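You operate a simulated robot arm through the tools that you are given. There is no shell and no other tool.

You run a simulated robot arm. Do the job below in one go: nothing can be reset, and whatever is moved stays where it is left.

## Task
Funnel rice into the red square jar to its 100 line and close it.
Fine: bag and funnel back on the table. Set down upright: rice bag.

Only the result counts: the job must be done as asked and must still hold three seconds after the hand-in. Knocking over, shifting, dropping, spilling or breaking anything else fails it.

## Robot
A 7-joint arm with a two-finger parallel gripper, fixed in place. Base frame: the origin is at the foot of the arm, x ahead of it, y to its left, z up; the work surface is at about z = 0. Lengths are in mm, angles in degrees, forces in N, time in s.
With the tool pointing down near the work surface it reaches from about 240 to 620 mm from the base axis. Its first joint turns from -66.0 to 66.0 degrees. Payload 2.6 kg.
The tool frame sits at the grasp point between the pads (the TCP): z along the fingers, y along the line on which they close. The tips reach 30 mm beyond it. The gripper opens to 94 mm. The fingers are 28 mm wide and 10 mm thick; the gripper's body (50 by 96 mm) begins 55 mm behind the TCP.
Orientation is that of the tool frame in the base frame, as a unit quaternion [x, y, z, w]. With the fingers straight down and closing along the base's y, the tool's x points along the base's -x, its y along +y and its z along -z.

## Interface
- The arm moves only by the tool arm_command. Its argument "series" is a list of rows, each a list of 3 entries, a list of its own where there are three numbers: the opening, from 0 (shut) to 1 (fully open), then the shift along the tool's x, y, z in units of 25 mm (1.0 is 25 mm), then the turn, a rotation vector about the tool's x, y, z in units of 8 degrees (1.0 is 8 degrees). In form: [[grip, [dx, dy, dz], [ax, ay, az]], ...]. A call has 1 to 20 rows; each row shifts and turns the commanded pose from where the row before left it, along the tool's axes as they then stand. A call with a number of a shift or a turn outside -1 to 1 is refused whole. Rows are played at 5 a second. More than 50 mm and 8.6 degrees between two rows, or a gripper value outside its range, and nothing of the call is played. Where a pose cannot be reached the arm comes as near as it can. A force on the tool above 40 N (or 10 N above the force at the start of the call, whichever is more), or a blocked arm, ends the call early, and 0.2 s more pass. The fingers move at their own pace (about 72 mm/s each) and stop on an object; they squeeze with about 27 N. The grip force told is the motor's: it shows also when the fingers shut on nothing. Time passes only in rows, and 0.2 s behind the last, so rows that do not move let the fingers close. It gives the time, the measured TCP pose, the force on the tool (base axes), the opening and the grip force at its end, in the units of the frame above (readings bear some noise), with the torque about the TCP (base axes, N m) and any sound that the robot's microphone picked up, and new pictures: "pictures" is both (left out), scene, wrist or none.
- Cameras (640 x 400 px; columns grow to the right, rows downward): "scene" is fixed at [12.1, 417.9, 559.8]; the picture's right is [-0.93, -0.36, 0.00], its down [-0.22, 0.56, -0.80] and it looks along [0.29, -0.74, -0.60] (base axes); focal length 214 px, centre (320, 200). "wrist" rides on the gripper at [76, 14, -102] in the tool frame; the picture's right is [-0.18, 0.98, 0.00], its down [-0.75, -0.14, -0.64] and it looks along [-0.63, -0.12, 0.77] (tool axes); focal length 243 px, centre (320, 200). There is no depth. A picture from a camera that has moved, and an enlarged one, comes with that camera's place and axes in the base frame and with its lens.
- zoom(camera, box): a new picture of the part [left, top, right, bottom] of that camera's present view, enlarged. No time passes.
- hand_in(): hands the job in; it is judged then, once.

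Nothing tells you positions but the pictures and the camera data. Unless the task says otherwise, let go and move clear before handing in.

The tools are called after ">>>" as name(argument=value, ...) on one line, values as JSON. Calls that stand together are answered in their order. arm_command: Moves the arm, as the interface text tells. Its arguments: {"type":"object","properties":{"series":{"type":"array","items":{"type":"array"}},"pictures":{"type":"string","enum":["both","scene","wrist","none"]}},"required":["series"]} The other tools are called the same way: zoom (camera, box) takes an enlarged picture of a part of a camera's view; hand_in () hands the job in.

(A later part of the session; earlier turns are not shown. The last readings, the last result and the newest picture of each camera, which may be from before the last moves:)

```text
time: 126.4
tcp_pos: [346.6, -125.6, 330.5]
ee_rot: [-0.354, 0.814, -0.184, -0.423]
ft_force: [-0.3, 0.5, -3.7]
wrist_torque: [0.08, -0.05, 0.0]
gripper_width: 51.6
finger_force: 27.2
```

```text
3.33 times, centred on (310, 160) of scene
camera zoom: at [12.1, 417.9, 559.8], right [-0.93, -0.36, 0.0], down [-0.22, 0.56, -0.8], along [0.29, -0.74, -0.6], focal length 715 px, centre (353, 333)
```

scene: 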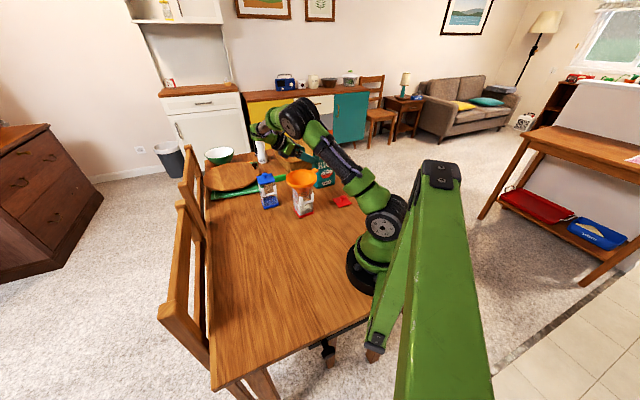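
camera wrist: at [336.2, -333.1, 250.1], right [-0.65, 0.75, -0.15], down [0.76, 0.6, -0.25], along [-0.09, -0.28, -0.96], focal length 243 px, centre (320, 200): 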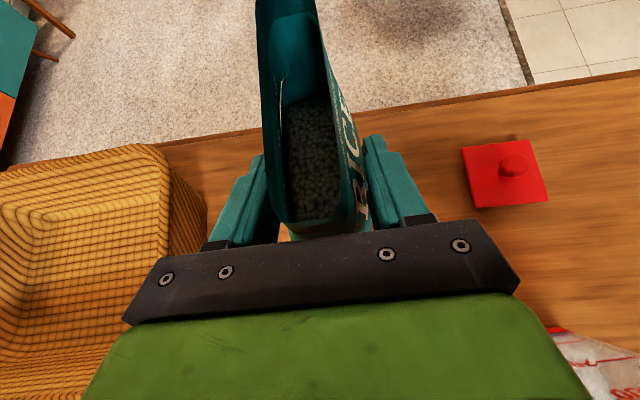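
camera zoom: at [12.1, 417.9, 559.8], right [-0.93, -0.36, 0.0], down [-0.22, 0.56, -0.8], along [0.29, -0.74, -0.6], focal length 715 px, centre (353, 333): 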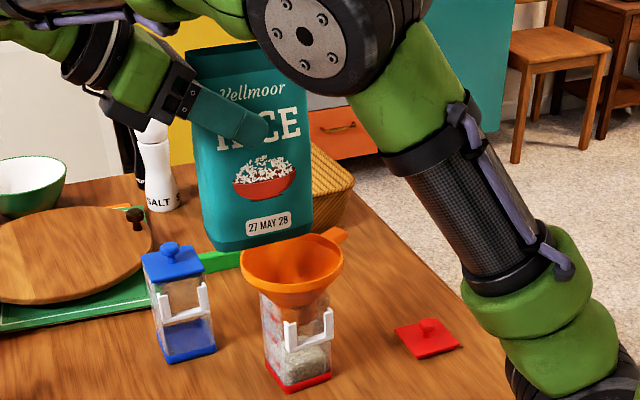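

>>> arm_command(series=[[0.0, [0, 0, 0], [0, -0.75, 0]], [0.0, [0, 0, 0], [0, -0.8, 0]], [0.0, [0, 0, 0], [0, -0.8, 0]], [0.0, [0, 0, 0], [0, -0.8, 0]], [0.0, [0, 0, 0], [0, -0.8, 0]], [0.0, [0, 0, 0], [0, -0.8, 0]], [0.0, [0, 0, 0], [0, -0.8, 0]], [0.0, [0, 0, 0], [0, -0.8, 0]], [0.0, [0, 0, 0], [0, -0.8, 0]], [0.0, [0, 0, 0], [0, -0.8, 0]], [0.0, [0, 0, 0], [0, -0.8, 0]], [0.0, [-0.05, -0.03, 0.7], [0, 0, 0]], [0.0, [-0.05, -0.03, 0.8], [0, 0, 0]], [0.0, [-0.05, 0, 0.8], [0, 0, 0]], [0.0, [-0.03, 0, 0.64], [0, 0, 0]], [0.0, [0.1, 0, 0.35], [0, 0, 0]], [0.0, [0.1, 0, 0.35], [0, 0, 0]], [0.0, [0.096, 0, -0.232], [0, -0.5, 0]], [0.0, [0.072, 0, -0.174], [0, -0.375, 0]], [0.0, [0, 0, 0], [0, 0, 0]]], pictures="none")

>>> zoom(camera="scene", box=[265, 145, 345, 215])

>>> zoom(camera="wrist", box=[160, 0, 480, 250])

>>> zoom(camera="scene", box=[295, 200, 313, 218])

```text
time: 130.6
tcp_pos: [357.5, -115.3, 252.2]
ee_rot: [-0.391, 0.9, 0.076, 0.175]
ft_force: [-0.3, 0.1, -4.7]
wrist_torque: [-0.19, 0.19, -0.01]
gripper_width: 50.6
finger_force: 26.9
```

```text
5.71 times, centred on (305, 180) of scene
camera zoom: at [12.1, 417.9, 559.8], right [-0.93, -0.36, 0.0], down [-0.22, 0.56, -0.8], along [0.29, -0.74, -0.6], focal length 1226 px, centre (406, 314)
```

zoom: 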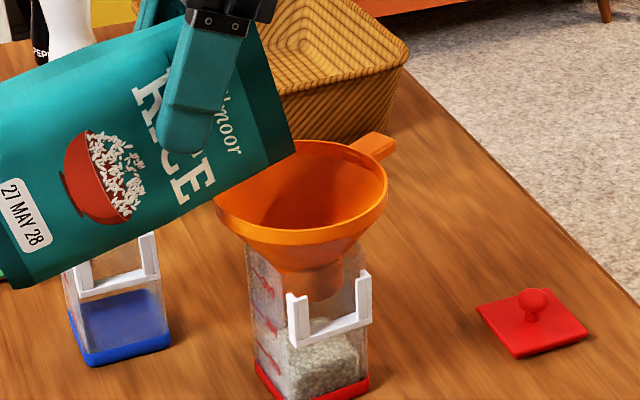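

```text
1.60 times, centred on (320, 125) of wrist
camera zoom: at [271.7, -185.6, 318.4], right [-0.6, 0.8, 0.07], down [0.42, 0.24, 0.88], along [0.68, 0.56, -0.47], focal length 388 px, centre (320, 320)
```

zoom: 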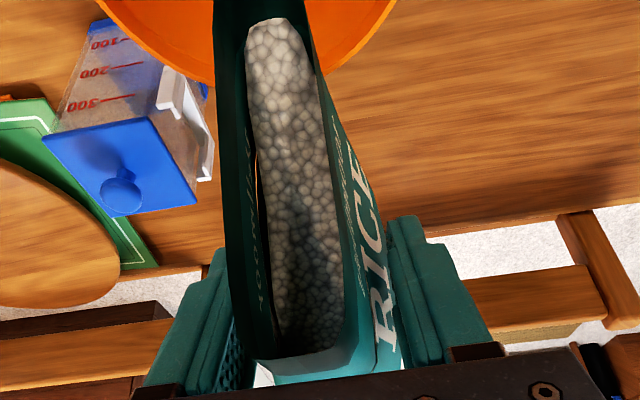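

```text
16.00 times, centred on (304, 209) of scene
camera zoom: at [12.1, 417.9, 559.8], right [-0.93, -0.36, 0.0], down [-0.22, 0.56, -0.8], along [0.29, -0.74, -0.6], focal length 3432 px, centre (576, 56)
```

zoom: 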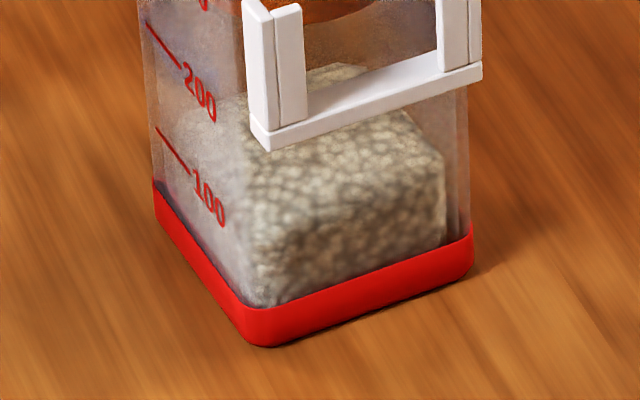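

>>> arm_command(series=[[0.0, [0.048, 0, -0.116], [0, -0.25, 0]], [0.0, [0.048, 0, -0.116], [0, -0.25, 0]], [0.0, [0, 0, 0], [0, 0, 0]]], pictures="none")

>>> zoom(camera="scene", box=[285, 165, 325, 195])

>>> zoom(camera="wrist", box=[240, 0, 400, 100])

```text
time: 131.4
tcp_pos: [354.9, -119.3, 256.4]
ee_rot: [-0.389, 0.893, 0.09, 0.206]
ft_force: [0.7, 0.2, -3.7]
wrist_torque: [-0.17, 0.2, 0.03]
gripper_width: 50.4
finger_force: 27.2
```

```text
13.33 times, centred on (305, 180) of scene
camera zoom: at [12.1, 417.9, 559.8], right [-0.93, -0.36, 0.0], down [-0.22, 0.56, -0.8], along [0.29, -0.74, -0.6], focal length 2860 px, centre (520, 467)
```

zoom: 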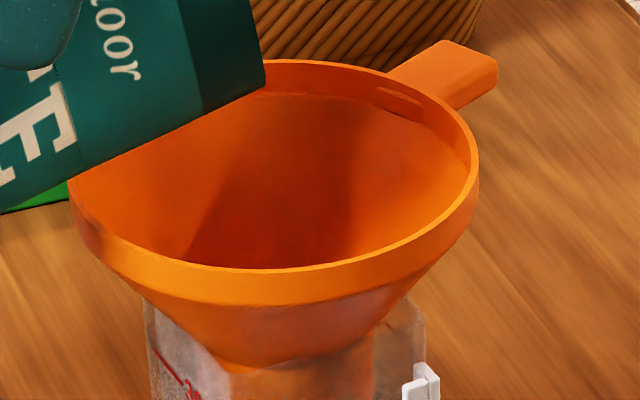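

```text
4.00 times, centred on (320, 50) of wrist
camera zoom: at [265.6, -193.1, 315.3], right [-0.61, 0.79, 0.08], down [0.37, 0.19, 0.91], along [0.7, 0.58, -0.41], focal length 970 px, centre (320, 800)
```

zoom: 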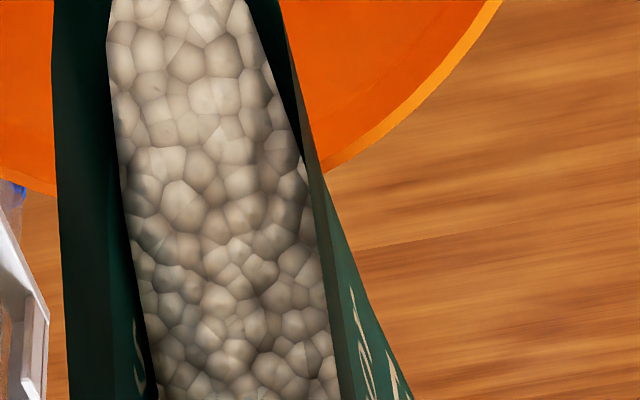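

There's no flow at 81°. I'll use short pulses now: tilt a bit past and right back, checking each time.

>>> arm_command(series=[[0.0, [0.018, 0, -0.044], [0, -0.094, 0]], [0.0, [0, 0, 0], [0, 0, 0]], [0.0, [-0.072, 0, 0.174], [0, 0.375, 0]]], pictures="none")

>>> zoom(camera="scene", box=[285, 165, 325, 195])

>>> zoom(camera="scene", box=[295, 200, 313, 218])

```text
time: 132.2
tcp_pos: [356.6, -116.8, 253.9]
ee_rot: [-0.39, 0.898, 0.081, 0.189]
ft_force: [0.2, -0.4, -3.4]
wrist_torque: [-0.21, 0.18, -0.01]
gripper_width: 50.5
finger_force: 27.0
```

```text
13.33 times, centred on (305, 180) of scene
camera zoom: at [12.1, 417.9, 559.8], right [-0.93, -0.36, 0.0], down [-0.22, 0.56, -0.8], along [0.29, -0.74, -0.6], focal length 2860 px, centre (520, 467)
```

zoom: 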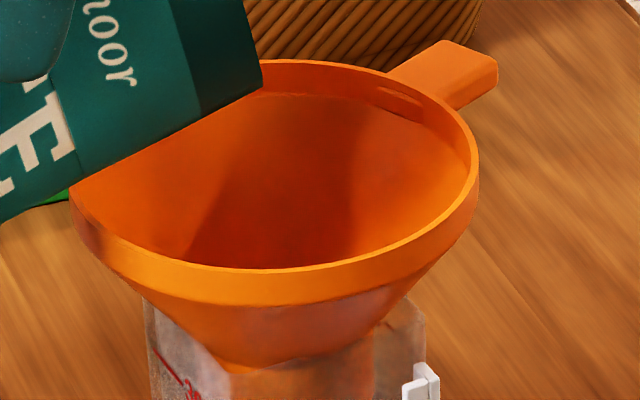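

```text
16.00 times, centred on (304, 209) of scene
camera zoom: at [12.1, 417.9, 559.8], right [-0.93, -0.36, 0.0], down [-0.22, 0.56, -0.8], along [0.29, -0.74, -0.6], focal length 3432 px, centre (576, 56)
```

zoom: 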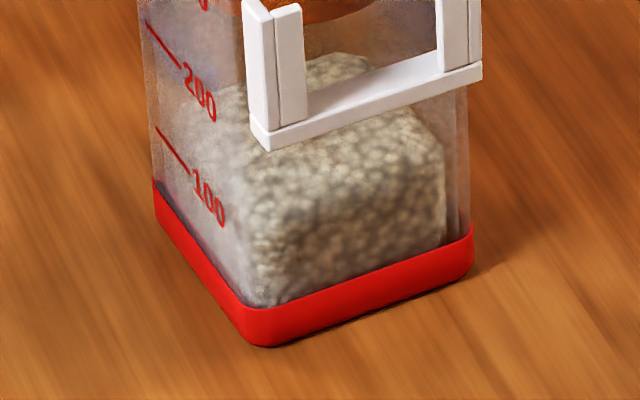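

That pulse raised the surface by about 3 mm, which puts it at the 100 line, and the flow has stopped. Now the bag goes back for good.

>>> arm_command(series=[[0.0, [-0.14, 0, 0.48], [0, 1, 0]], [0.0, [0, 0, 0], [0, 1, 0]], [0.0, [0, 0, 0], [0, 1, 0]], [0.0, [-0.04, 0, -0.7], [0, 0, 0]], [0.0, [-0.05, 0, -0.95], [0, 0, 0]], [0.0, [-0.05, 0, -0.95], [0, 0, 0]], [0.0, [-0.05, 0, -0.95], [0, 0, 0]], [0.0, [0, 0, 0], [0, 0.8, 0]], [0.0, [0, 0, 0], [0, 0.95, 0]], [0.0, [0, 0, 0], [0, 0.95, 0]], [0.0, [0, 0, 0], [0, 0.95, 0]], [0.0, [0, 0, 0], [0, 0.95, 0]], [0.0, [0, 0, 0], [0, 0.95, 0]], [0.0, [0, 0, 0], [0, 0.95, 0]], [0.0, [0, 0, 0], [0, 0.36, 0]], [0.0, [0, 0, 0], [0, 0, 0]]], pictures="none")

>>> zoom(camera="scene", box=[240, 100, 380, 220])

>>> zoom(camera="scene", box=[295, 200, 313, 218])

```text
time: 135.6
tcp_pos: [365.4, -105.8, 332.2]
ee_rot: [-0.353, 0.812, -0.185, -0.425]
ft_force: [0.3, -0.5, -4.6]
wrist_torque: [0.09, -0.07, -0.03]
gripper_width: 50.2
finger_force: 26.9
```

```text
3.33 times, centred on (310, 160) of scene
camera zoom: at [12.1, 417.9, 559.8], right [-0.93, -0.36, 0.0], down [-0.22, 0.56, -0.8], along [0.29, -0.74, -0.6], focal length 715 px, centre (353, 333)
```

zoom: 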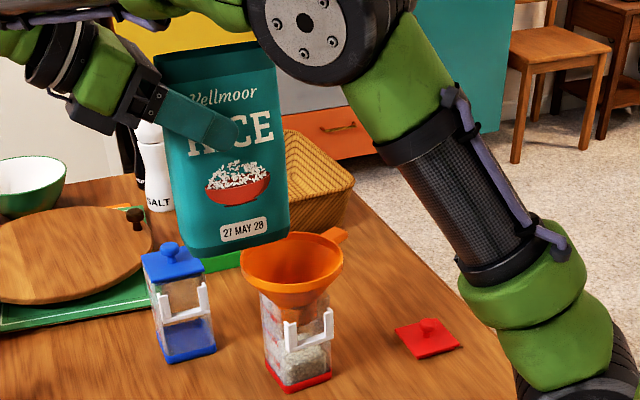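

```text
16.00 times, centred on (304, 209) of scene
camera zoom: at [12.1, 417.9, 559.8], right [-0.93, -0.36, 0.0], down [-0.22, 0.56, -0.8], along [0.29, -0.74, -0.6], focal length 3432 px, centre (576, 56)
```

zoom: 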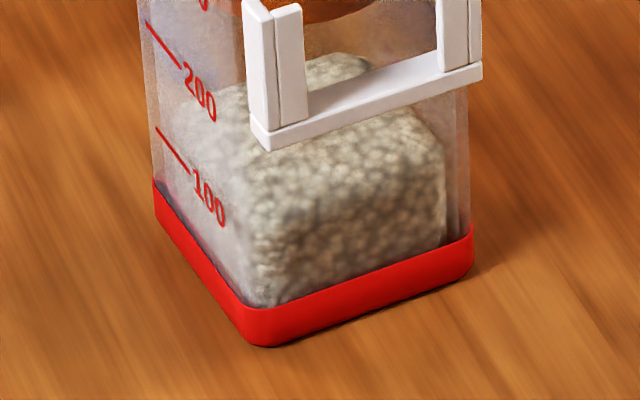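

>>> arm_command(series=[[0.0, [0.473, -0.568, 0.72], [0, 0, 0]], [0.0, [0.573, -0.668, 0.82], [0, 0, 0]], [0.0, [0.573, -0.668, 0.82], [0, 0, 0]], [0.0, [0.573, -0.668, 0.82], [0, 0, 0]], [0.0, [0.573, -0.668, 0.82], [0, 0, 0]], [0.0, [0.573, -0.668, 0.82], [0, 0, 0]], [0.0, [0.573, -0.668, 0.82], [0, 0, 0]], [0.0, [0.573, -0.668, 0.82], [0, 0, 0]], [0.0, [0.573, -0.668, 0.82], [0, 0, 0]], [0.0, [0.1, -0.1, 0.1], [0, 0, 0]], [0.0, [-0.735, 0, 0.515], [0, 0, 0]], [0.0, [-0.735, 0, 0.515], [0, 0, 0]], [0.0, [-0.735, 0, 0.515], [0, 0, 0]], [0.0, [-0.735, 0, 0.515], [0, 0, 0]], [0.0, [-0.735, 0, 0.515], [0, 0, 0]], [0.0, [-0.735, 0, 0.515], [0, 0, 0]], [0.0, [-0.735, 0, 0.515], [0, 0, 0]], [0.0, [-0.6, 0, 0.42], [0, 0, 0]], [0.0, [-0.3, 0, 0.21], [0, 0, 0]], [0.0, [0, 0, 0], [0, 0, 0]]], pictures="none")

>>> zoom(camera="scene", box=[260, 120, 380, 220])

```text
time: 139.8
tcp_pos: [320.9, -374.0, 148.1]
ee_rot: [-0.354, 0.813, -0.184, -0.424]
ft_force: [-0.1, -0.3, -4.3]
wrist_torque: [0.07, -0.07, 0.04]
gripper_width: 49.6
finger_force: 26.7
```

```text
4.00 times, centred on (320, 170) of scene
camera zoom: at [12.1, 417.9, 559.8], right [-0.93, -0.36, 0.0], down [-0.22, 0.56, -0.8], along [0.29, -0.74, -0.6], focal length 858 px, centre (320, 320)
```

zoom: 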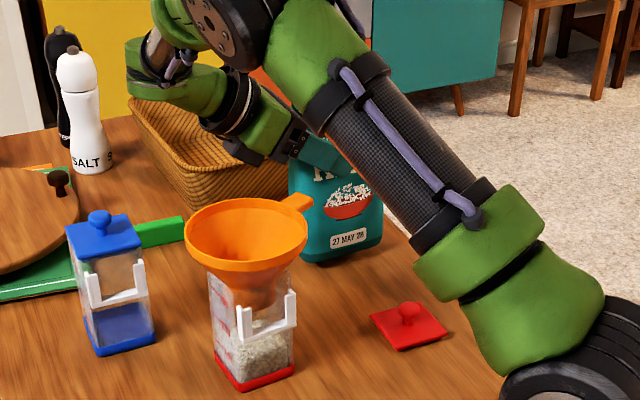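

>>> arm_command(series=[[0.0, [-0.25, 0, 0.175], [0, 0, 0]], [0.0, [-0.2, 0, 0.14], [0, 0, 0]], [0.0, [0, 0, 0], [0, 0, 0]]], pictures="none")

>>> arm_command(series=[[0.0, [-0.05, 0, 0.035], [0, 0, 0]], [0.0, [0, 0, 0], [0, 0, 0]]], pictures="none")

>>> zoom(camera="scene", box=[305, 145, 345, 190])

```text
time: 140.6
tcp_pos: [321.8, -374.7, 135.0]
ee_rot: [-0.353, 0.813, -0.184, -0.424]
ft_force: [0.1, -0.5, -4.3]
wrist_torque: [0.07, -0.09, 0.01]
gripper_width: 49.5
finger_force: 27.6
```

```text
time: 141.2
tcp_pos: [322.9, -375.9, 133.7]
ee_rot: [-0.354, 0.813, -0.185, -0.424]
ft_force: [0.5, -0.1, -4.2]
wrist_torque: [0.1, -0.08, -0.01]
gripper_width: 49.4
finger_force: 26.7
```

```text
8.89 times, centred on (325, 168) of scene
camera zoom: at [12.1, 417.9, 559.8], right [-0.93, -0.36, 0.0], down [-0.22, 0.56, -0.8], along [0.29, -0.74, -0.6], focal length 1906 px, centre (276, 489)
```

zoom: 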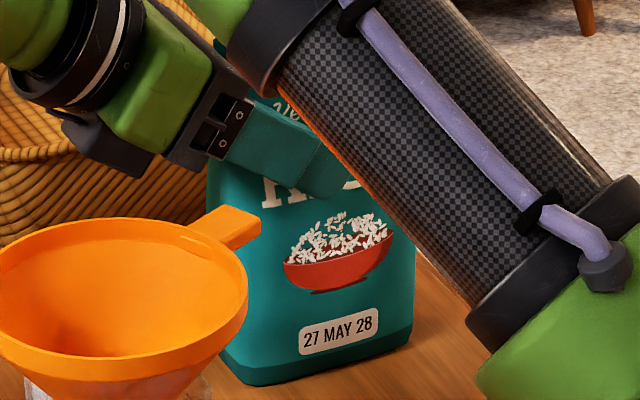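

>>> arm_command(series=[[0.0, [-0.06, 0, 0.042], [0, 0, 0]], [0.0, [0, 0, 0], [0, 0, 0]]], pictures="none")

>>> arm_command(series=[[0.0, [-0.05, 0, 0.035], [0, 0, 0]], [0.0, [0, 0, 0], [0, 0, 0]]], pictures="none")

>>> zoom(camera="scene", box=[305, 145, 345, 190])

```text
time: 141.8
tcp_pos: [322.8, -375.1, 132.2]
ee_rot: [-0.352, 0.813, -0.184, -0.425]
ft_force: [-0.4, 0.8, -2.4]
wrist_torque: [0.07, -0.03, 0.02]
gripper_width: 49.5
finger_force: 27.1
```

```text
time: 142.4
tcp_pos: [321.6, -376.2, 131.4]
ee_rot: [-0.353, 0.812, -0.187, -0.425]
ft_force: [-4.0, 4.1, 18.9]
wrist_torque: [0.52, -0.08, 0.06]
gripper_width: 49.1
finger_force: 27.3
```

```text
8.89 times, centred on (325, 168) of scene
camera zoom: at [12.0, 418.0, 559.7], right [-0.93, -0.36, 0.0], down [-0.22, 0.56, -0.8], along [0.29, -0.74, -0.6], focal length 1906 px, centre (276, 489)
```

zoom: 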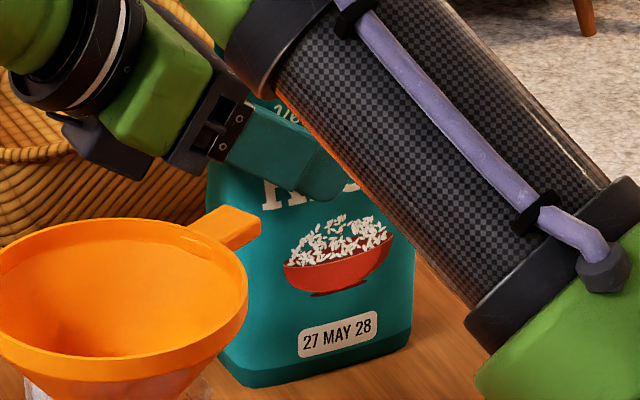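

The bag picked up a slight tilt (about 3°) in the grip, so I'll level it by rotating the tool a little before releasing.

>>> arm_command(series=[[0.0, [0.06, 0, -0.042], [0, 0, 0]], [0.0, [0, 0, 0], [0, -0.3, 0]], [0.0, [0, 0, 0], [0, 0, 0]]], pictures="none")

>>> zoom(camera="scene", box=[305, 145, 345, 190])

```text
time: 143.2
tcp_pos: [321.1, -375.3, 132.9]
ee_rot: [-0.357, 0.821, -0.178, -0.408]
ft_force: [-3.0, -6.5, 14.2]
wrist_torque: [-0.57, 0.49, 0.09]
gripper_width: 49.1
finger_force: 26.8
```

```text
8.89 times, centred on (325, 168) of scene
camera zoom: at [12.0, 417.9, 559.7], right [-0.93, -0.36, 0.0], down [-0.22, 0.56, -0.8], along [0.29, -0.74, -0.6], focal length 1906 px, centre (276, 489)
```

zoom: 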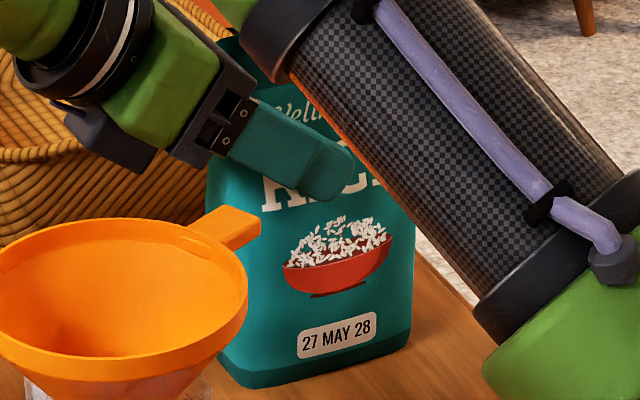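

The bag now sits flat. I'll ease up slightly and release.

>>> arm_command(series=[[0.0, [0.03, 0, -0.02], [0, 0, 0]], [0.6, [0, 0, 0], [0, 0, 0]], [0.7, [0, 0, 0], [0, 0, 0]], [0.85, [0, 0, 0], [0, 0, 0]], [1, [0, 0, 0], [0, 0, 0]], [1, [0, 0, 0], [0, 0, 0]]], pictures="none")

>>> zoom(camera="wrist", box=[160, 60, 480, 260])

>>> zoom(camera="scene", box=[305, 145, 345, 190])

```text
time: 144.6
tcp_pos: [321.5, -375.1, 132.9]
ee_rot: [-0.357, 0.822, -0.177, -0.406]
ft_force: [-0.4, 0.6, -0.2]
wrist_torque: [0.02, 0.0, 0.0]
gripper_width: 94.1
finger_force: 0.0
```

```text
2.00 times, centred on (320, 160) of wrist
camera zoom: at [334.0, -339.3, 256.3], right [-0.64, 0.75, -0.15], down [0.76, 0.61, -0.21], along [-0.07, -0.25, -0.97], focal length 485 px, centre (320, 280)
```

zoom: 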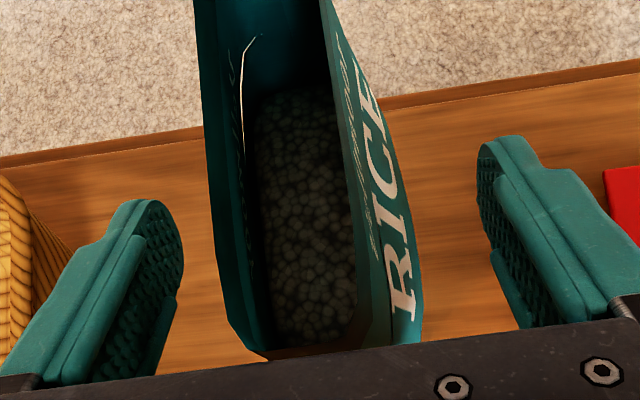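

```text
8.89 times, centred on (325, 168) of scene
camera zoom: at [12.1, 417.9, 559.8], right [-0.93, -0.36, 0.0], down [-0.22, 0.56, -0.8], along [0.29, -0.74, -0.6], focal length 1906 px, centre (276, 489)
```

zoom: 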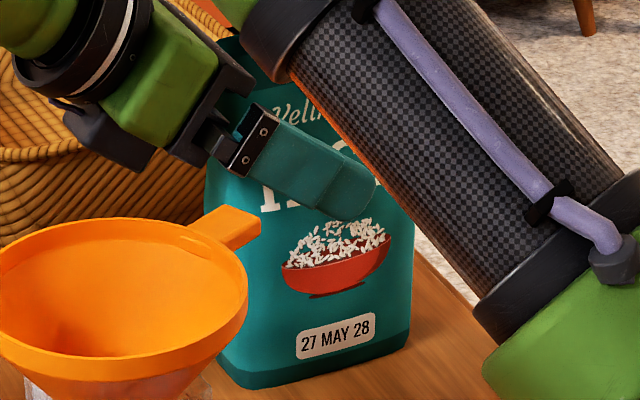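

The bag stands upright and flat. I'll back away, rise and bring the tool vertical, then turn it towards the funnel handle.

>>> arm_command(series=[[1, [0, 0, -0.5], [0, 0, 0]], [1, [0, 0, -0.9], [0, 0, 0]], [1, [0, 0, -0.95], [0, 0, 0]], [1, [0, 0, -0.95], [0, 0, 0]], [1, [0, 0, -0.95], [0, 0, 0]], [1, [0, 0, -0.95], [0, 0, 0]], [1, [0.737, 0, -0.516], [0, 0, 0]], [1, [0.737, 0, -0.516], [0, 0, 0]], [1, [0.737, 0, -0.516], [0, 0, 0]], [1, [0, 0, 0], [0, -0.94, 0]], [1, [0, 0, 0], [0, -0.94, 0]], [1, [0, 0, 0], [0, -0.94, 0]], [1, [0, 0, 0], [0, -0.94, 0]], [1, [0, 0, 0], [0, -0.94, 0]], [1, [0, 0, 0], [0, -0.94, 0]], [1, [0, 0, 0], [0, -0.94, 0]], [0.7, [0, 0, 0], [0, 0, 0]], [0.7, [0, 0, 0], [0, 0, 0]]])

>>> zoom(camera="scene", box=[260, 120, 380, 220])

>>> zoom(camera="wrist", box=[360, 0, 580, 180])

```text
time: 148.4
tcp_pos: [390.8, -302.1, 280.0]
ee_rot: [-0.399, 0.917, -0.001, -0.002]
ft_force: [0.1, -0.2, -0.6]
wrist_torque: [0.03, -0.01, 0.03]
gripper_width: 65.9
finger_force: 0.1
camera wrist: at [326.4, -348.1, 382.0], right [-0.59, 0.8, 0.0], down [0.62, 0.46, 0.64], along [0.52, 0.38, -0.77], focal length 243 px, centre (320, 200)
```

scene: 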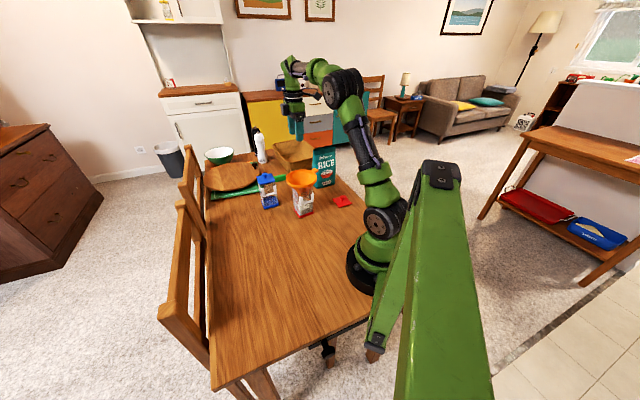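
wrist: 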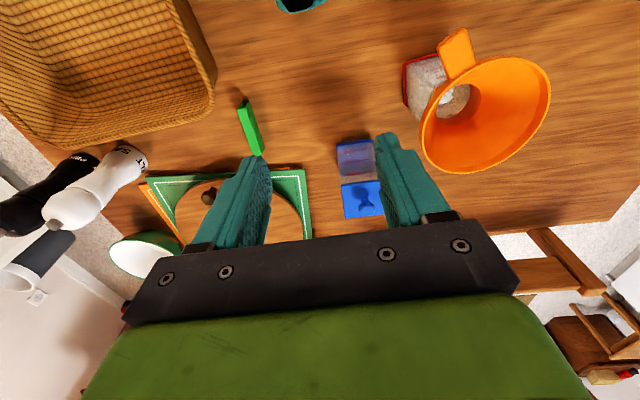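

```text
4.00 times, centred on (320, 170) of scene
camera zoom: at [12.1, 417.9, 559.8], right [-0.93, -0.36, 0.0], down [-0.22, 0.56, -0.8], along [0.29, -0.74, -0.6], focal length 858 px, centre (320, 320)
```

zoom: 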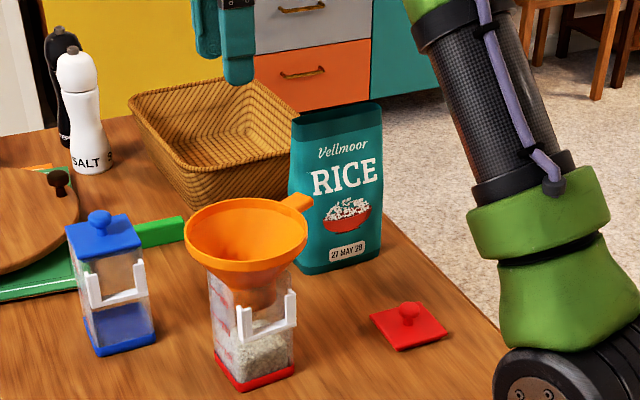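

```text
2.22 times, centred on (470, 90) of wrist
camera zoom: at [326.4, -348.1, 382.0], right [-0.59, 0.8, 0.0], down [0.62, 0.46, 0.64], along [0.52, 0.38, -0.77], focal length 539 px, centre (-13, 444)
```

zoom: 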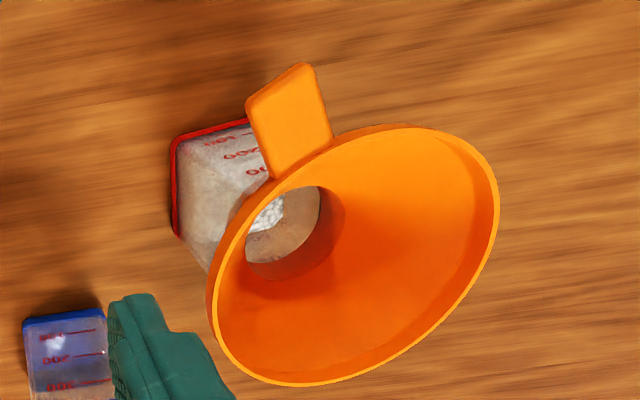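

The handle is at about (290, -239), pointing along roughly 252°, z≈155. I'll move above it and align.

>>> arm_command(series=[[0.6, [0.175, 0.934, 0], [0, 0, 0]], [0.6, [0.175, 0.934, 0], [0, 0, 0]], [0.6, [0.175, 0.934, 0], [0, 0, 0]], [0.6, [0.175, 0.934, 0], [0, 0, 0]], [0.6, [0.175, 0.934, 0], [0, 0, 0]], [0.6, [0, 0, 0.4], [0, 0, -0.8125]], [0.6, [0, 0, 0.4], [0, 0, -0.8125]], [0.6, [0, 0, 0.6], [0, 0, -0.8125]], [0.6, [0, 0, 0.6], [0, 0, -0.8125]], [0.6, [0, 0, 0], [0, 0, 0]], [0.6, [0, 0, 0], [0, 0, 0]]])

>>> zoom(camera="wrist", box=[160, 60, 480, 260])

>>> zoom(camera="scene", box=[260, 140, 340, 200])

```text
time: 150.8
tcp_pos: [290.0, -235.4, 229.7]
ee_rot: [-0.596, 0.803, 0.0, -0.001]
ft_force: [0.1, -0.7, -0.4]
wrist_torque: [0.0, 0.01, -0.01]
gripper_width: 56.3
finger_force: 0.0
camera wrist: at [253.3, -305.1, 332.1], right [-0.89, 0.46, 0.0], down [0.36, 0.68, 0.64], along [0.3, 0.57, -0.77], focal length 243 px, centre (320, 200)
```

scene: 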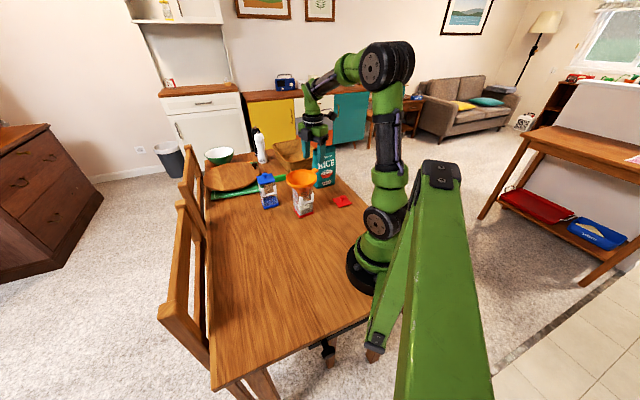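
wrist: 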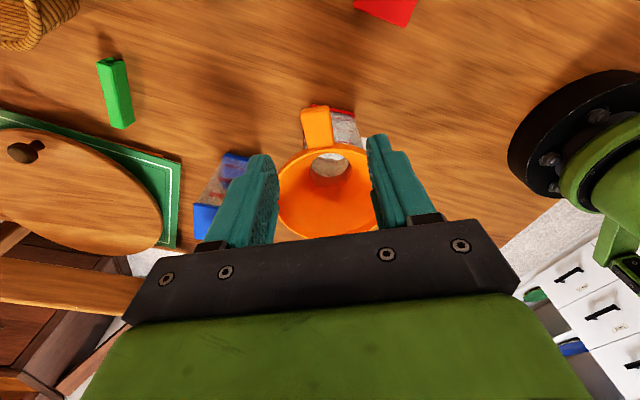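

```text
2.00 times, centred on (320, 160) of wrist
camera zoom: at [253.3, -305.1, 332.1], right [-0.89, 0.46, 0.0], down [0.36, 0.68, 0.64], along [0.3, 0.57, -0.77], focal length 485 px, centre (320, 280)
```

zoom: 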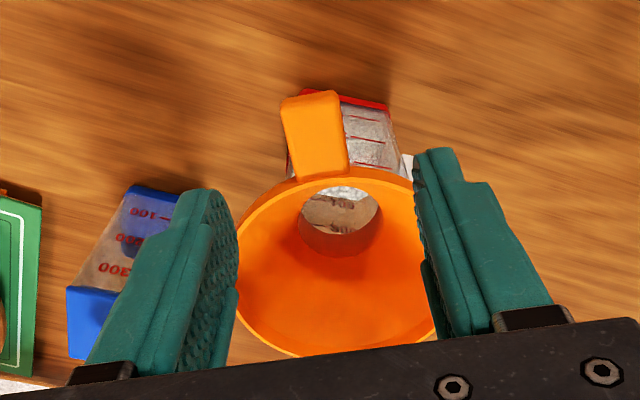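

```text
6.67 times, centred on (300, 170) of scene
camera zoom: at [12.1, 417.9, 559.8], right [-0.93, -0.36, 0.0], down [-0.22, 0.56, -0.8], along [0.29, -0.74, -0.6], focal length 1430 px, centre (453, 400)
```

zoom: 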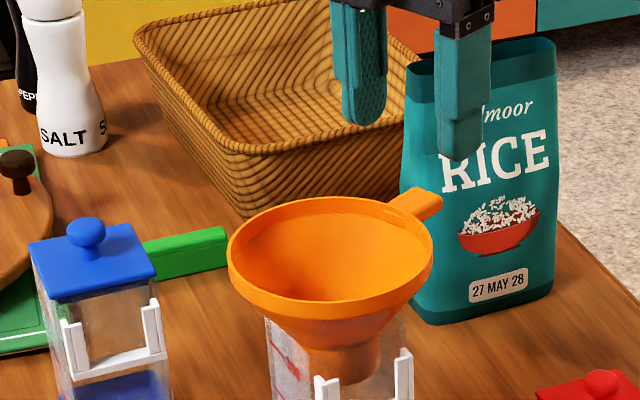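

The handle is well located. I'll make the small correction, descend around it and close gently.

>>> arm_command(series=[[0.6, [0.155, -0.05, 0.4], [0, 0, 0.21]], [0.6, [0, 0, 0.8], [0, 0, 0]], [0.6, [0, 0, 0.8], [0, 0, 0]], [0.6, [0, 0, 0.7], [0, 0, 0]], [0.6, [0, 0, 0.4], [0, 0, 0]], [0.6, [0, 0, 0], [0, 0, 0]], [0.6, [0, 0, 0], [0, 0, 0]]], pictures="none")

>>> zoom(camera="wrist", box=[160, 60, 480, 260])

>>> zoom(camera="scene", box=[260, 140, 340, 200])

```text
time: 152.4
tcp_pos: [290.5, -242.0, 151.6]
ee_rot: [-0.582, 0.813, 0.0, -0.001]
ft_force: [-0.1, 0.3, -1.0]
wrist_torque: [-0.03, -0.02, -0.03]
gripper_width: 56.6
finger_force: 0.1
```

```text
2.00 times, centred on (320, 160) of wrist
camera zoom: at [252.5, -308.9, 254.7], right [-0.87, 0.49, 0.0], down [0.38, 0.67, 0.64], along [0.31, 0.56, -0.77], focal length 485 px, centre (320, 280)
```

zoom: 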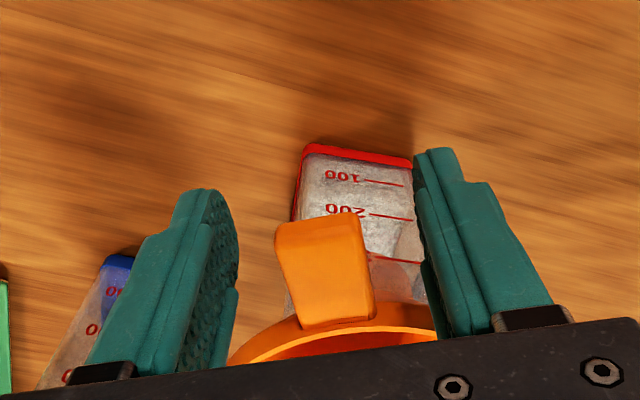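

```text
6.67 times, centred on (300, 170) of scene
camera zoom: at [12.1, 417.9, 559.8], right [-0.93, -0.36, 0.0], down [-0.22, 0.56, -0.8], along [0.29, -0.74, -0.6], focal length 1430 px, centre (453, 400)
```

zoom: 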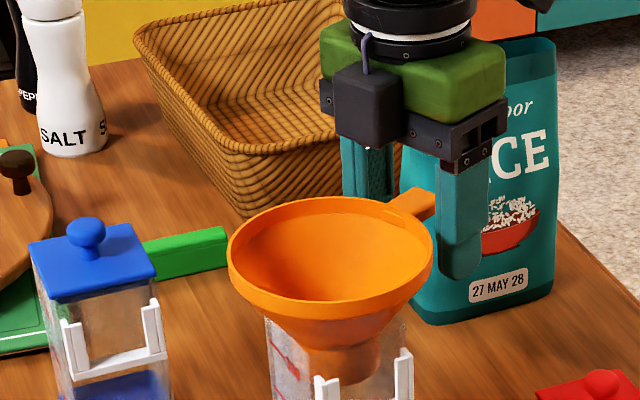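

>>> arm_command(series=[[0.4, [0, 0, 0], [0, 0, 0]], [0.3, [0, 0, 0], [0, 0, 0]], [0.0, [0, 0, 0], [0, 0, 0]], [0.0, [0, 0, 0], [0, 0, 0]], [0.0, [0, 0, 0], [0, 0, 0]], [0.0, [0, 0, 0], [0, 0, 0]]], pictures="none")

>>> zoom(camera="scene", box=[260, 140, 340, 220])

```text
time: 153.8
tcp_pos: [290.8, -241.3, 153.1]
ee_rot: [-0.582, 0.813, -0.001, 0.0]
ft_force: [-1.8, -1.0, 3.3]
wrist_torque: [0.27, 0.02, 0.15]
gripper_width: 25.7
finger_force: 27.5
```

```text
5.00 times, centred on (300, 180) of scene
camera zoom: at [12.1, 417.9, 559.8], right [-0.93, -0.36, 0.0], down [-0.22, 0.56, -0.8], along [0.29, -0.74, -0.6], focal length 1072 px, centre (420, 300)
```

zoom: 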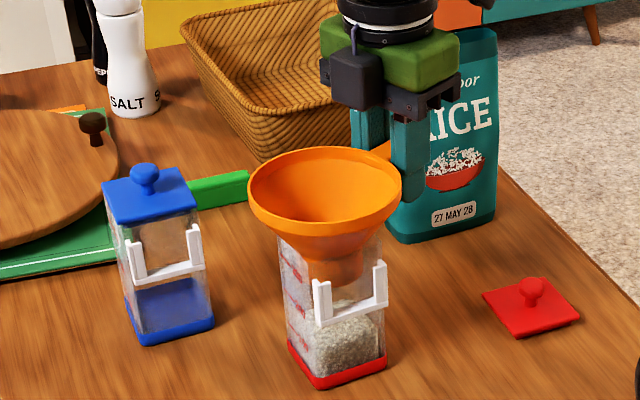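

The handle is gripped. I'll lift straight up slowly and make sure the jar stays put.

>>> arm_command(series=[[0.0, [0, 0, -0.2], [0, 0, 0]], [0.0, [0, 0, -0.3], [0, 0, 0]], [0.0, [0, 0, 0], [0, 0, 0]]], pictures="none")

>>> zoom(camera="scene", box=[260, 140, 340, 220])

```text
time: 154.6
tcp_pos: [289.4, -239.9, 163.3]
ee_rot: [-0.583, 0.813, 0.001, -0.001]
ft_force: [-0.3, -0.4, 0.1]
wrist_torque: [-0.01, 0.02, 0.0]
gripper_width: 25.7
finger_force: 27.0
```

```text
5.00 times, centred on (300, 180) of scene
camera zoom: at [12.1, 417.9, 559.8], right [-0.93, -0.36, 0.0], down [-0.22, 0.56, -0.8], along [0.29, -0.74, -0.6], focal length 1072 px, centre (420, 300)
```

zoom: 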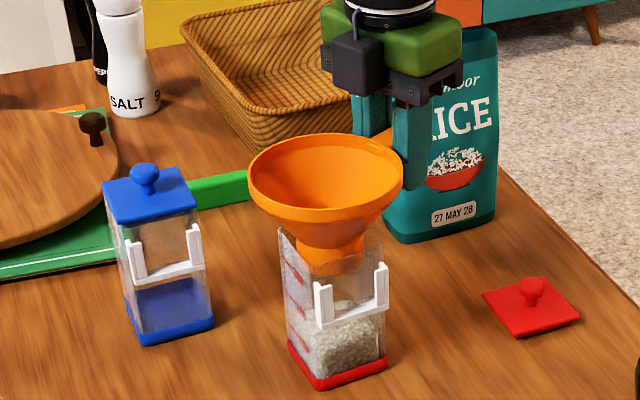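

>>> arm_command(series=[[0.0, [0, 0, -0.5], [0, 0, 0]], [0.0, [0, 0, -0.6], [0, 0, 0]], [0.0, [0, 0, -0.6], [0, 0, 0]], [0.0, [0, 0, -0.6], [0, 0, 0]], [0.0, [0, 0, -0.6], [0, 0, 0]], [0.0, [0, 0, 0], [0, 0, 0]]], pictures="none")

>>> zoom(camera="scene", box=[260, 140, 340, 220])

>>> zoom(camera="scene", box=[290, 178, 322, 216])

```text
time: 156.0
tcp_pos: [288.7, -240.2, 237.9]
ee_rot: [-0.583, 0.812, -0.001, 0.0]
ft_force: [-0.4, -0.9, -0.6]
wrist_torque: [-0.07, 0.03, 0.0]
gripper_width: 25.6
finger_force: 26.7
```

```text
5.00 times, centred on (300, 180) of scene
camera zoom: at [12.1, 417.9, 559.8], right [-0.93, -0.36, 0.0], down [-0.22, 0.56, -0.8], along [0.29, -0.74, -0.6], focal length 1072 px, centre (420, 300)
```

zoom: 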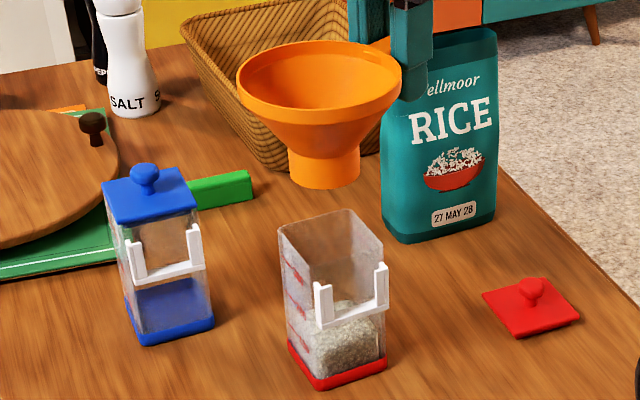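

```text
10.53 times, centred on (306, 197) of scene
camera zoom: at [12.1, 417.9, 559.8], right [-0.93, -0.36, 0.0], down [-0.22, 0.56, -0.8], along [0.29, -0.74, -0.6], focal length 2258 px, centre (467, 232)
```

zoom: 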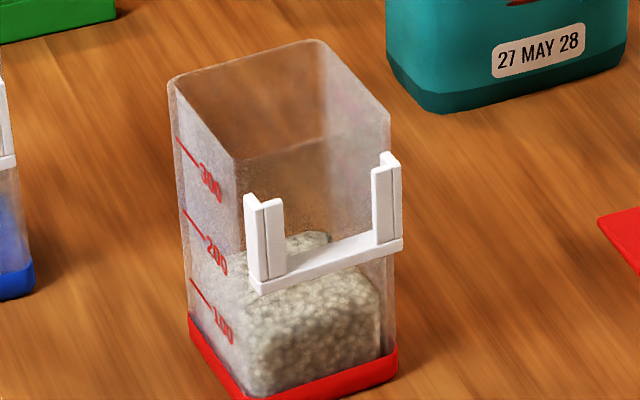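

The funnel is free and the jar is undisturbed. I'll carry the funnel to its open spot on the table.

>>> arm_command(series=[[0.0, [-0.5, 0, 0], [0, 0, 0]], [0.0, [-0.918, -0.01, 0], [0, 0, 0]], [0.0, [-0.918, -0.01, 0], [0, 0, 0]], [0.0, [-0.918, -0.01, 0], [0, 0, 0]], [0.0, [-0.918, -0.01, 0], [0, 0, 0]], [0.0, [-0.918, -0.01, 0], [0, 0, 0]], [0.0, [-0.918, -0.01, 0], [0, 0, 0]], [0.0, [-0.918, -0.01, 0], [0, 0, 0]], [0.0, [-0.4, 0, 0], [0, 0, 0]], [0.0, [0, 0, 0.8], [0, 0, 0]], [0.0, [0, 0, 0.9], [0, 0, 0]], [0.0, [0, 0, 0.9], [0, 0, 0]], [0.0, [0, 0, 0.9], [0, 0, 0]], [0.0, [0, 0, 0.9], [0, 0, 0]], [0.0, [0, 0, 0.9], [0, 0, 0]], [0.0, [0, 0, 0.6], [0, 0, 0]], [0.0, [0, 0, 0], [0, 0, 0]], [0.0, [0, 0, 0], [0, 0, 0]]])

>>> zoom(camera="scene", box=[230, 160, 330, 250])

```text
time: 159.8
tcp_pos: [351.0, -68.9, 89.0]
ee_rot: [-0.582, 0.813, 0.0, -0.001]
ft_force: [-0.8, 0.2, -0.6]
wrist_torque: [-0.02, 0.02, 0.01]
gripper_width: 25.5
finger_force: 27.1
camera wrist: at [311.9, -135.9, 192.0], right [-0.87, 0.49, 0.0], down [0.38, 0.67, 0.64], along [0.31, 0.56, -0.77], focal length 243 px, centre (320, 200)
```

scene: 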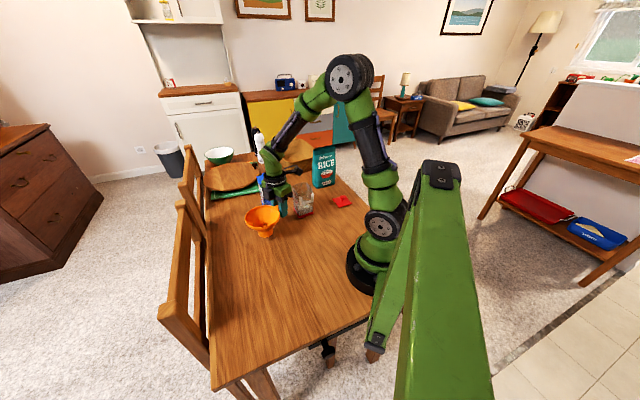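
wrist: 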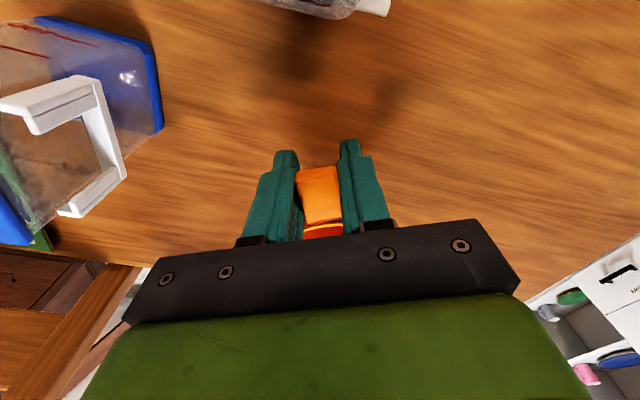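

```text
4.44 times, centred on (280, 205) of scene
camera zoom: at [12.1, 417.9, 559.8], right [-0.93, -0.36, 0.0], down [-0.22, 0.56, -0.8], along [0.29, -0.74, -0.6], focal length 953 px, centre (498, 178)
```

zoom: 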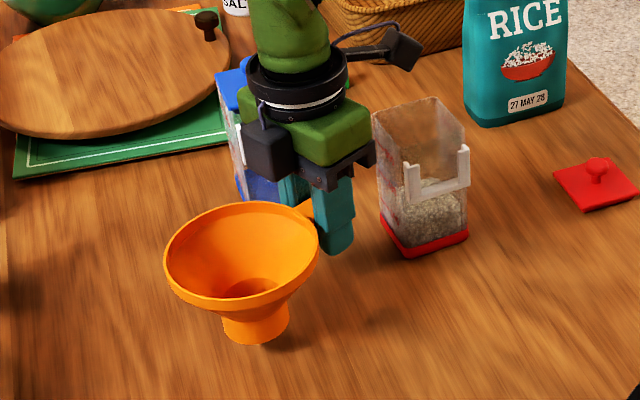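

Still level. I'll lower the funnel in small steps until it rests on the table.

>>> arm_command(series=[[0.0, [0, 0, 0.3], [0, 0, 0]], [0.0, [0, 0, 0.25], [0, 0, 0]], [0.0, [0, 0, 0], [0, 0, 0]]], pictures="none")

>>> arm_command(series=[[0.0, [0, 0, 0.12], [0, 0, 0]], [0.0, [0, 0, 0], [0, 0, 0]]], pictures="none")

>>> zoom(camera="scene", box=[230, 180, 310, 250])

```text
time: 160.6
tcp_pos: [350.2, -69.4, 75.0]
ee_rot: [-0.582, 0.813, -0.001, -0.001]
ft_force: [-0.3, 0.0, -1.0]
wrist_torque: [0.03, 0.01, -0.04]
gripper_width: 25.6
finger_force: 26.3
```

```text
time: 161.2
tcp_pos: [349.5, -68.9, 71.3]
ee_rot: [-0.582, 0.813, 0.0, 0.0]
ft_force: [0.8, 0.2, -0.8]
wrist_torque: [-0.03, 0.04, 0.0]
gripper_width: 25.5
finger_force: 27.5
```

```text
5.71 times, centred on (270, 215) of scene
camera zoom: at [12.1, 417.9, 559.8], right [-0.93, -0.36, 0.0], down [-0.22, 0.56, -0.8], along [0.29, -0.74, -0.6], focal length 1226 px, centre (606, 114)
```

zoom: 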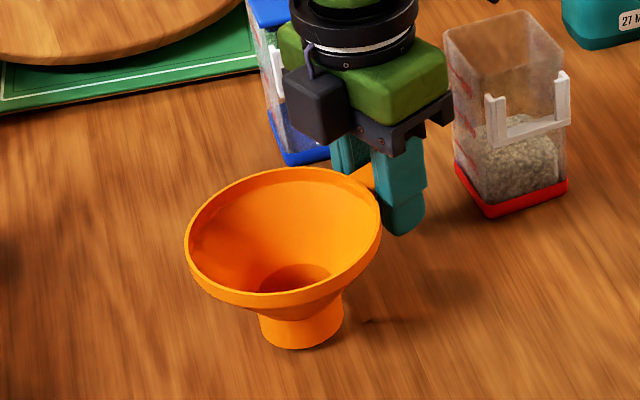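

>>> arm_command(series=[[0.0, [0, 0, 0.1], [0, 0, 0]], [0.0, [0, 0, 0], [0, 0, 0]]], pictures="none")

>>> zoom(camera="scene", box=[230, 180, 310, 250])

>>> arm_command(series=[[0.0, [0, 0, 0.08], [0, 0, 0]], [0.0, [0, 0, 0], [0, 0, 0]]], pictures="none")

>>> zoom(camera="scene", box=[230, 180, 310, 250])

```text
time: 161.8
tcp_pos: [349.2, -69.7, 70.9]
ee_rot: [-0.583, 0.813, -0.001, 0.0]
ft_force: [0.1, 0.2, -0.7]
wrist_torque: [-0.04, 0.01, 0.02]
gripper_width: 25.4
finger_force: 27.2
```

```text
5.71 times, centred on (270, 215) of scene
camera zoom: at [12.1, 417.9, 559.8], right [-0.93, -0.36, 0.0], down [-0.22, 0.56, -0.8], along [0.29, -0.74, -0.6], focal length 1226 px, centre (606, 114)
```

zoom: 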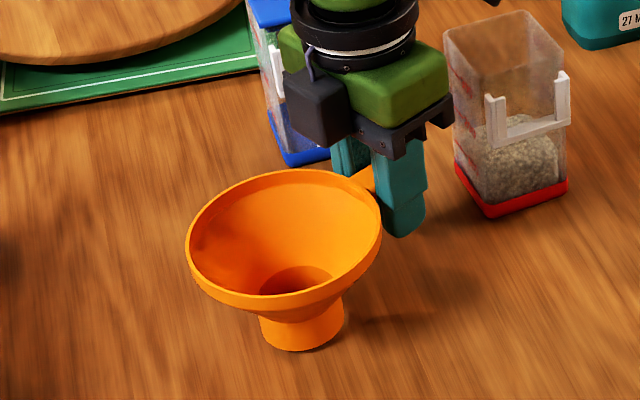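

```text
time: 162.4
tcp_pos: [349.0, -69.9, 68.0]
ee_rot: [-0.583, 0.812, 0.0, 0.0]
ft_force: [0.7, 0.3, -0.8]
wrist_torque: [-0.08, 0.01, 0.03]
gripper_width: 25.8
finger_force: 27.3
```

```text
5.71 times, centred on (270, 215) of scene
camera zoom: at [12.1, 417.9, 559.8], right [-0.93, -0.36, 0.0], down [-0.22, 0.56, -0.8], along [0.29, -0.74, -0.6], focal length 1226 px, centre (606, 114)
```

zoom: 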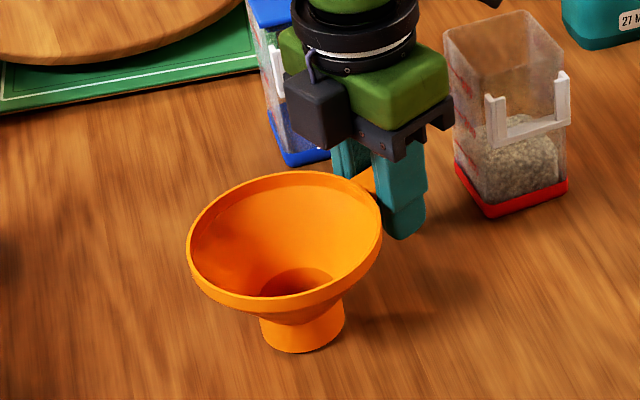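

>>> arm_command(series=[[0.0, [0, 0, 0.06], [0, 0, 0]], [0.0, [0, 0, 0], [0, 0, 0]]], pictures="none")

>>> zoom(camera="scene", box=[230, 180, 310, 250])

```text
time: 163.0
tcp_pos: [348.9, -69.2, 66.2]
ee_rot: [-0.583, 0.813, 0.0, -0.001]
ft_force: [0.4, 0.3, -0.3]
wrist_torque: [-0.04, 0.02, 0.01]
gripper_width: 25.2
finger_force: 26.9
```

```text
5.71 times, centred on (270, 215) of scene
camera zoom: at [12.1, 417.9, 559.8], right [-0.93, -0.36, 0.0], down [-0.22, 0.56, -0.8], along [0.29, -0.74, -0.6], focal length 1226 px, centre (606, 114)
```

zoom: 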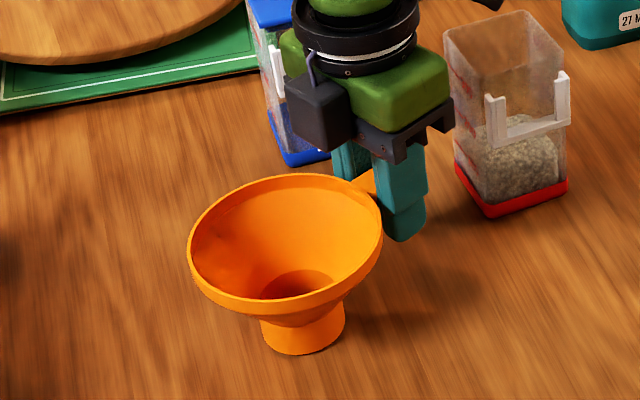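

>>> arm_command(series=[[0.0, [0, 0, 0.08], [0, 0, 0]], [0.0, [0, 0, 0], [0, 0, 0]]], pictures="none")

>>> arm_command(series=[[0.0, [0, 0, 0.08], [0, 0, 0]], [0.0, [0, 0, 0], [0, 0, 0]]], pictures="none")

>>> zoom(camera="scene", box=[230, 180, 310, 250])

```text
time: 163.6
tcp_pos: [348.5, -68.7, 65.2]
ee_rot: [-0.584, 0.812, 0.0, 0.0]
ft_force: [-1.7, -0.3, 5.0]
wrist_torque: [0.24, 0.01, 0.03]
gripper_width: 25.5
finger_force: 27.5
```

```text
time: 164.2
tcp_pos: [348.7, -71.6, 62.6]
ee_rot: [-0.583, 0.812, -0.002, 0.0]
ft_force: [-5.2, -4.8, 18.4]
wrist_torque: [0.59, -0.12, 0.13]
gripper_width: 25.5
finger_force: 27.1
```

```text
5.71 times, centred on (270, 215) of scene
camera zoom: at [12.0, 417.9, 559.8], right [-0.93, -0.36, 0.0], down [-0.22, 0.56, -0.8], along [0.29, -0.74, -0.6], focal length 1226 px, centre (606, 114)
```

zoom: 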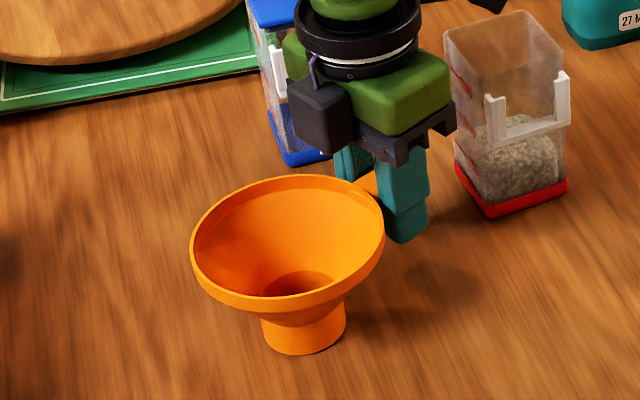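

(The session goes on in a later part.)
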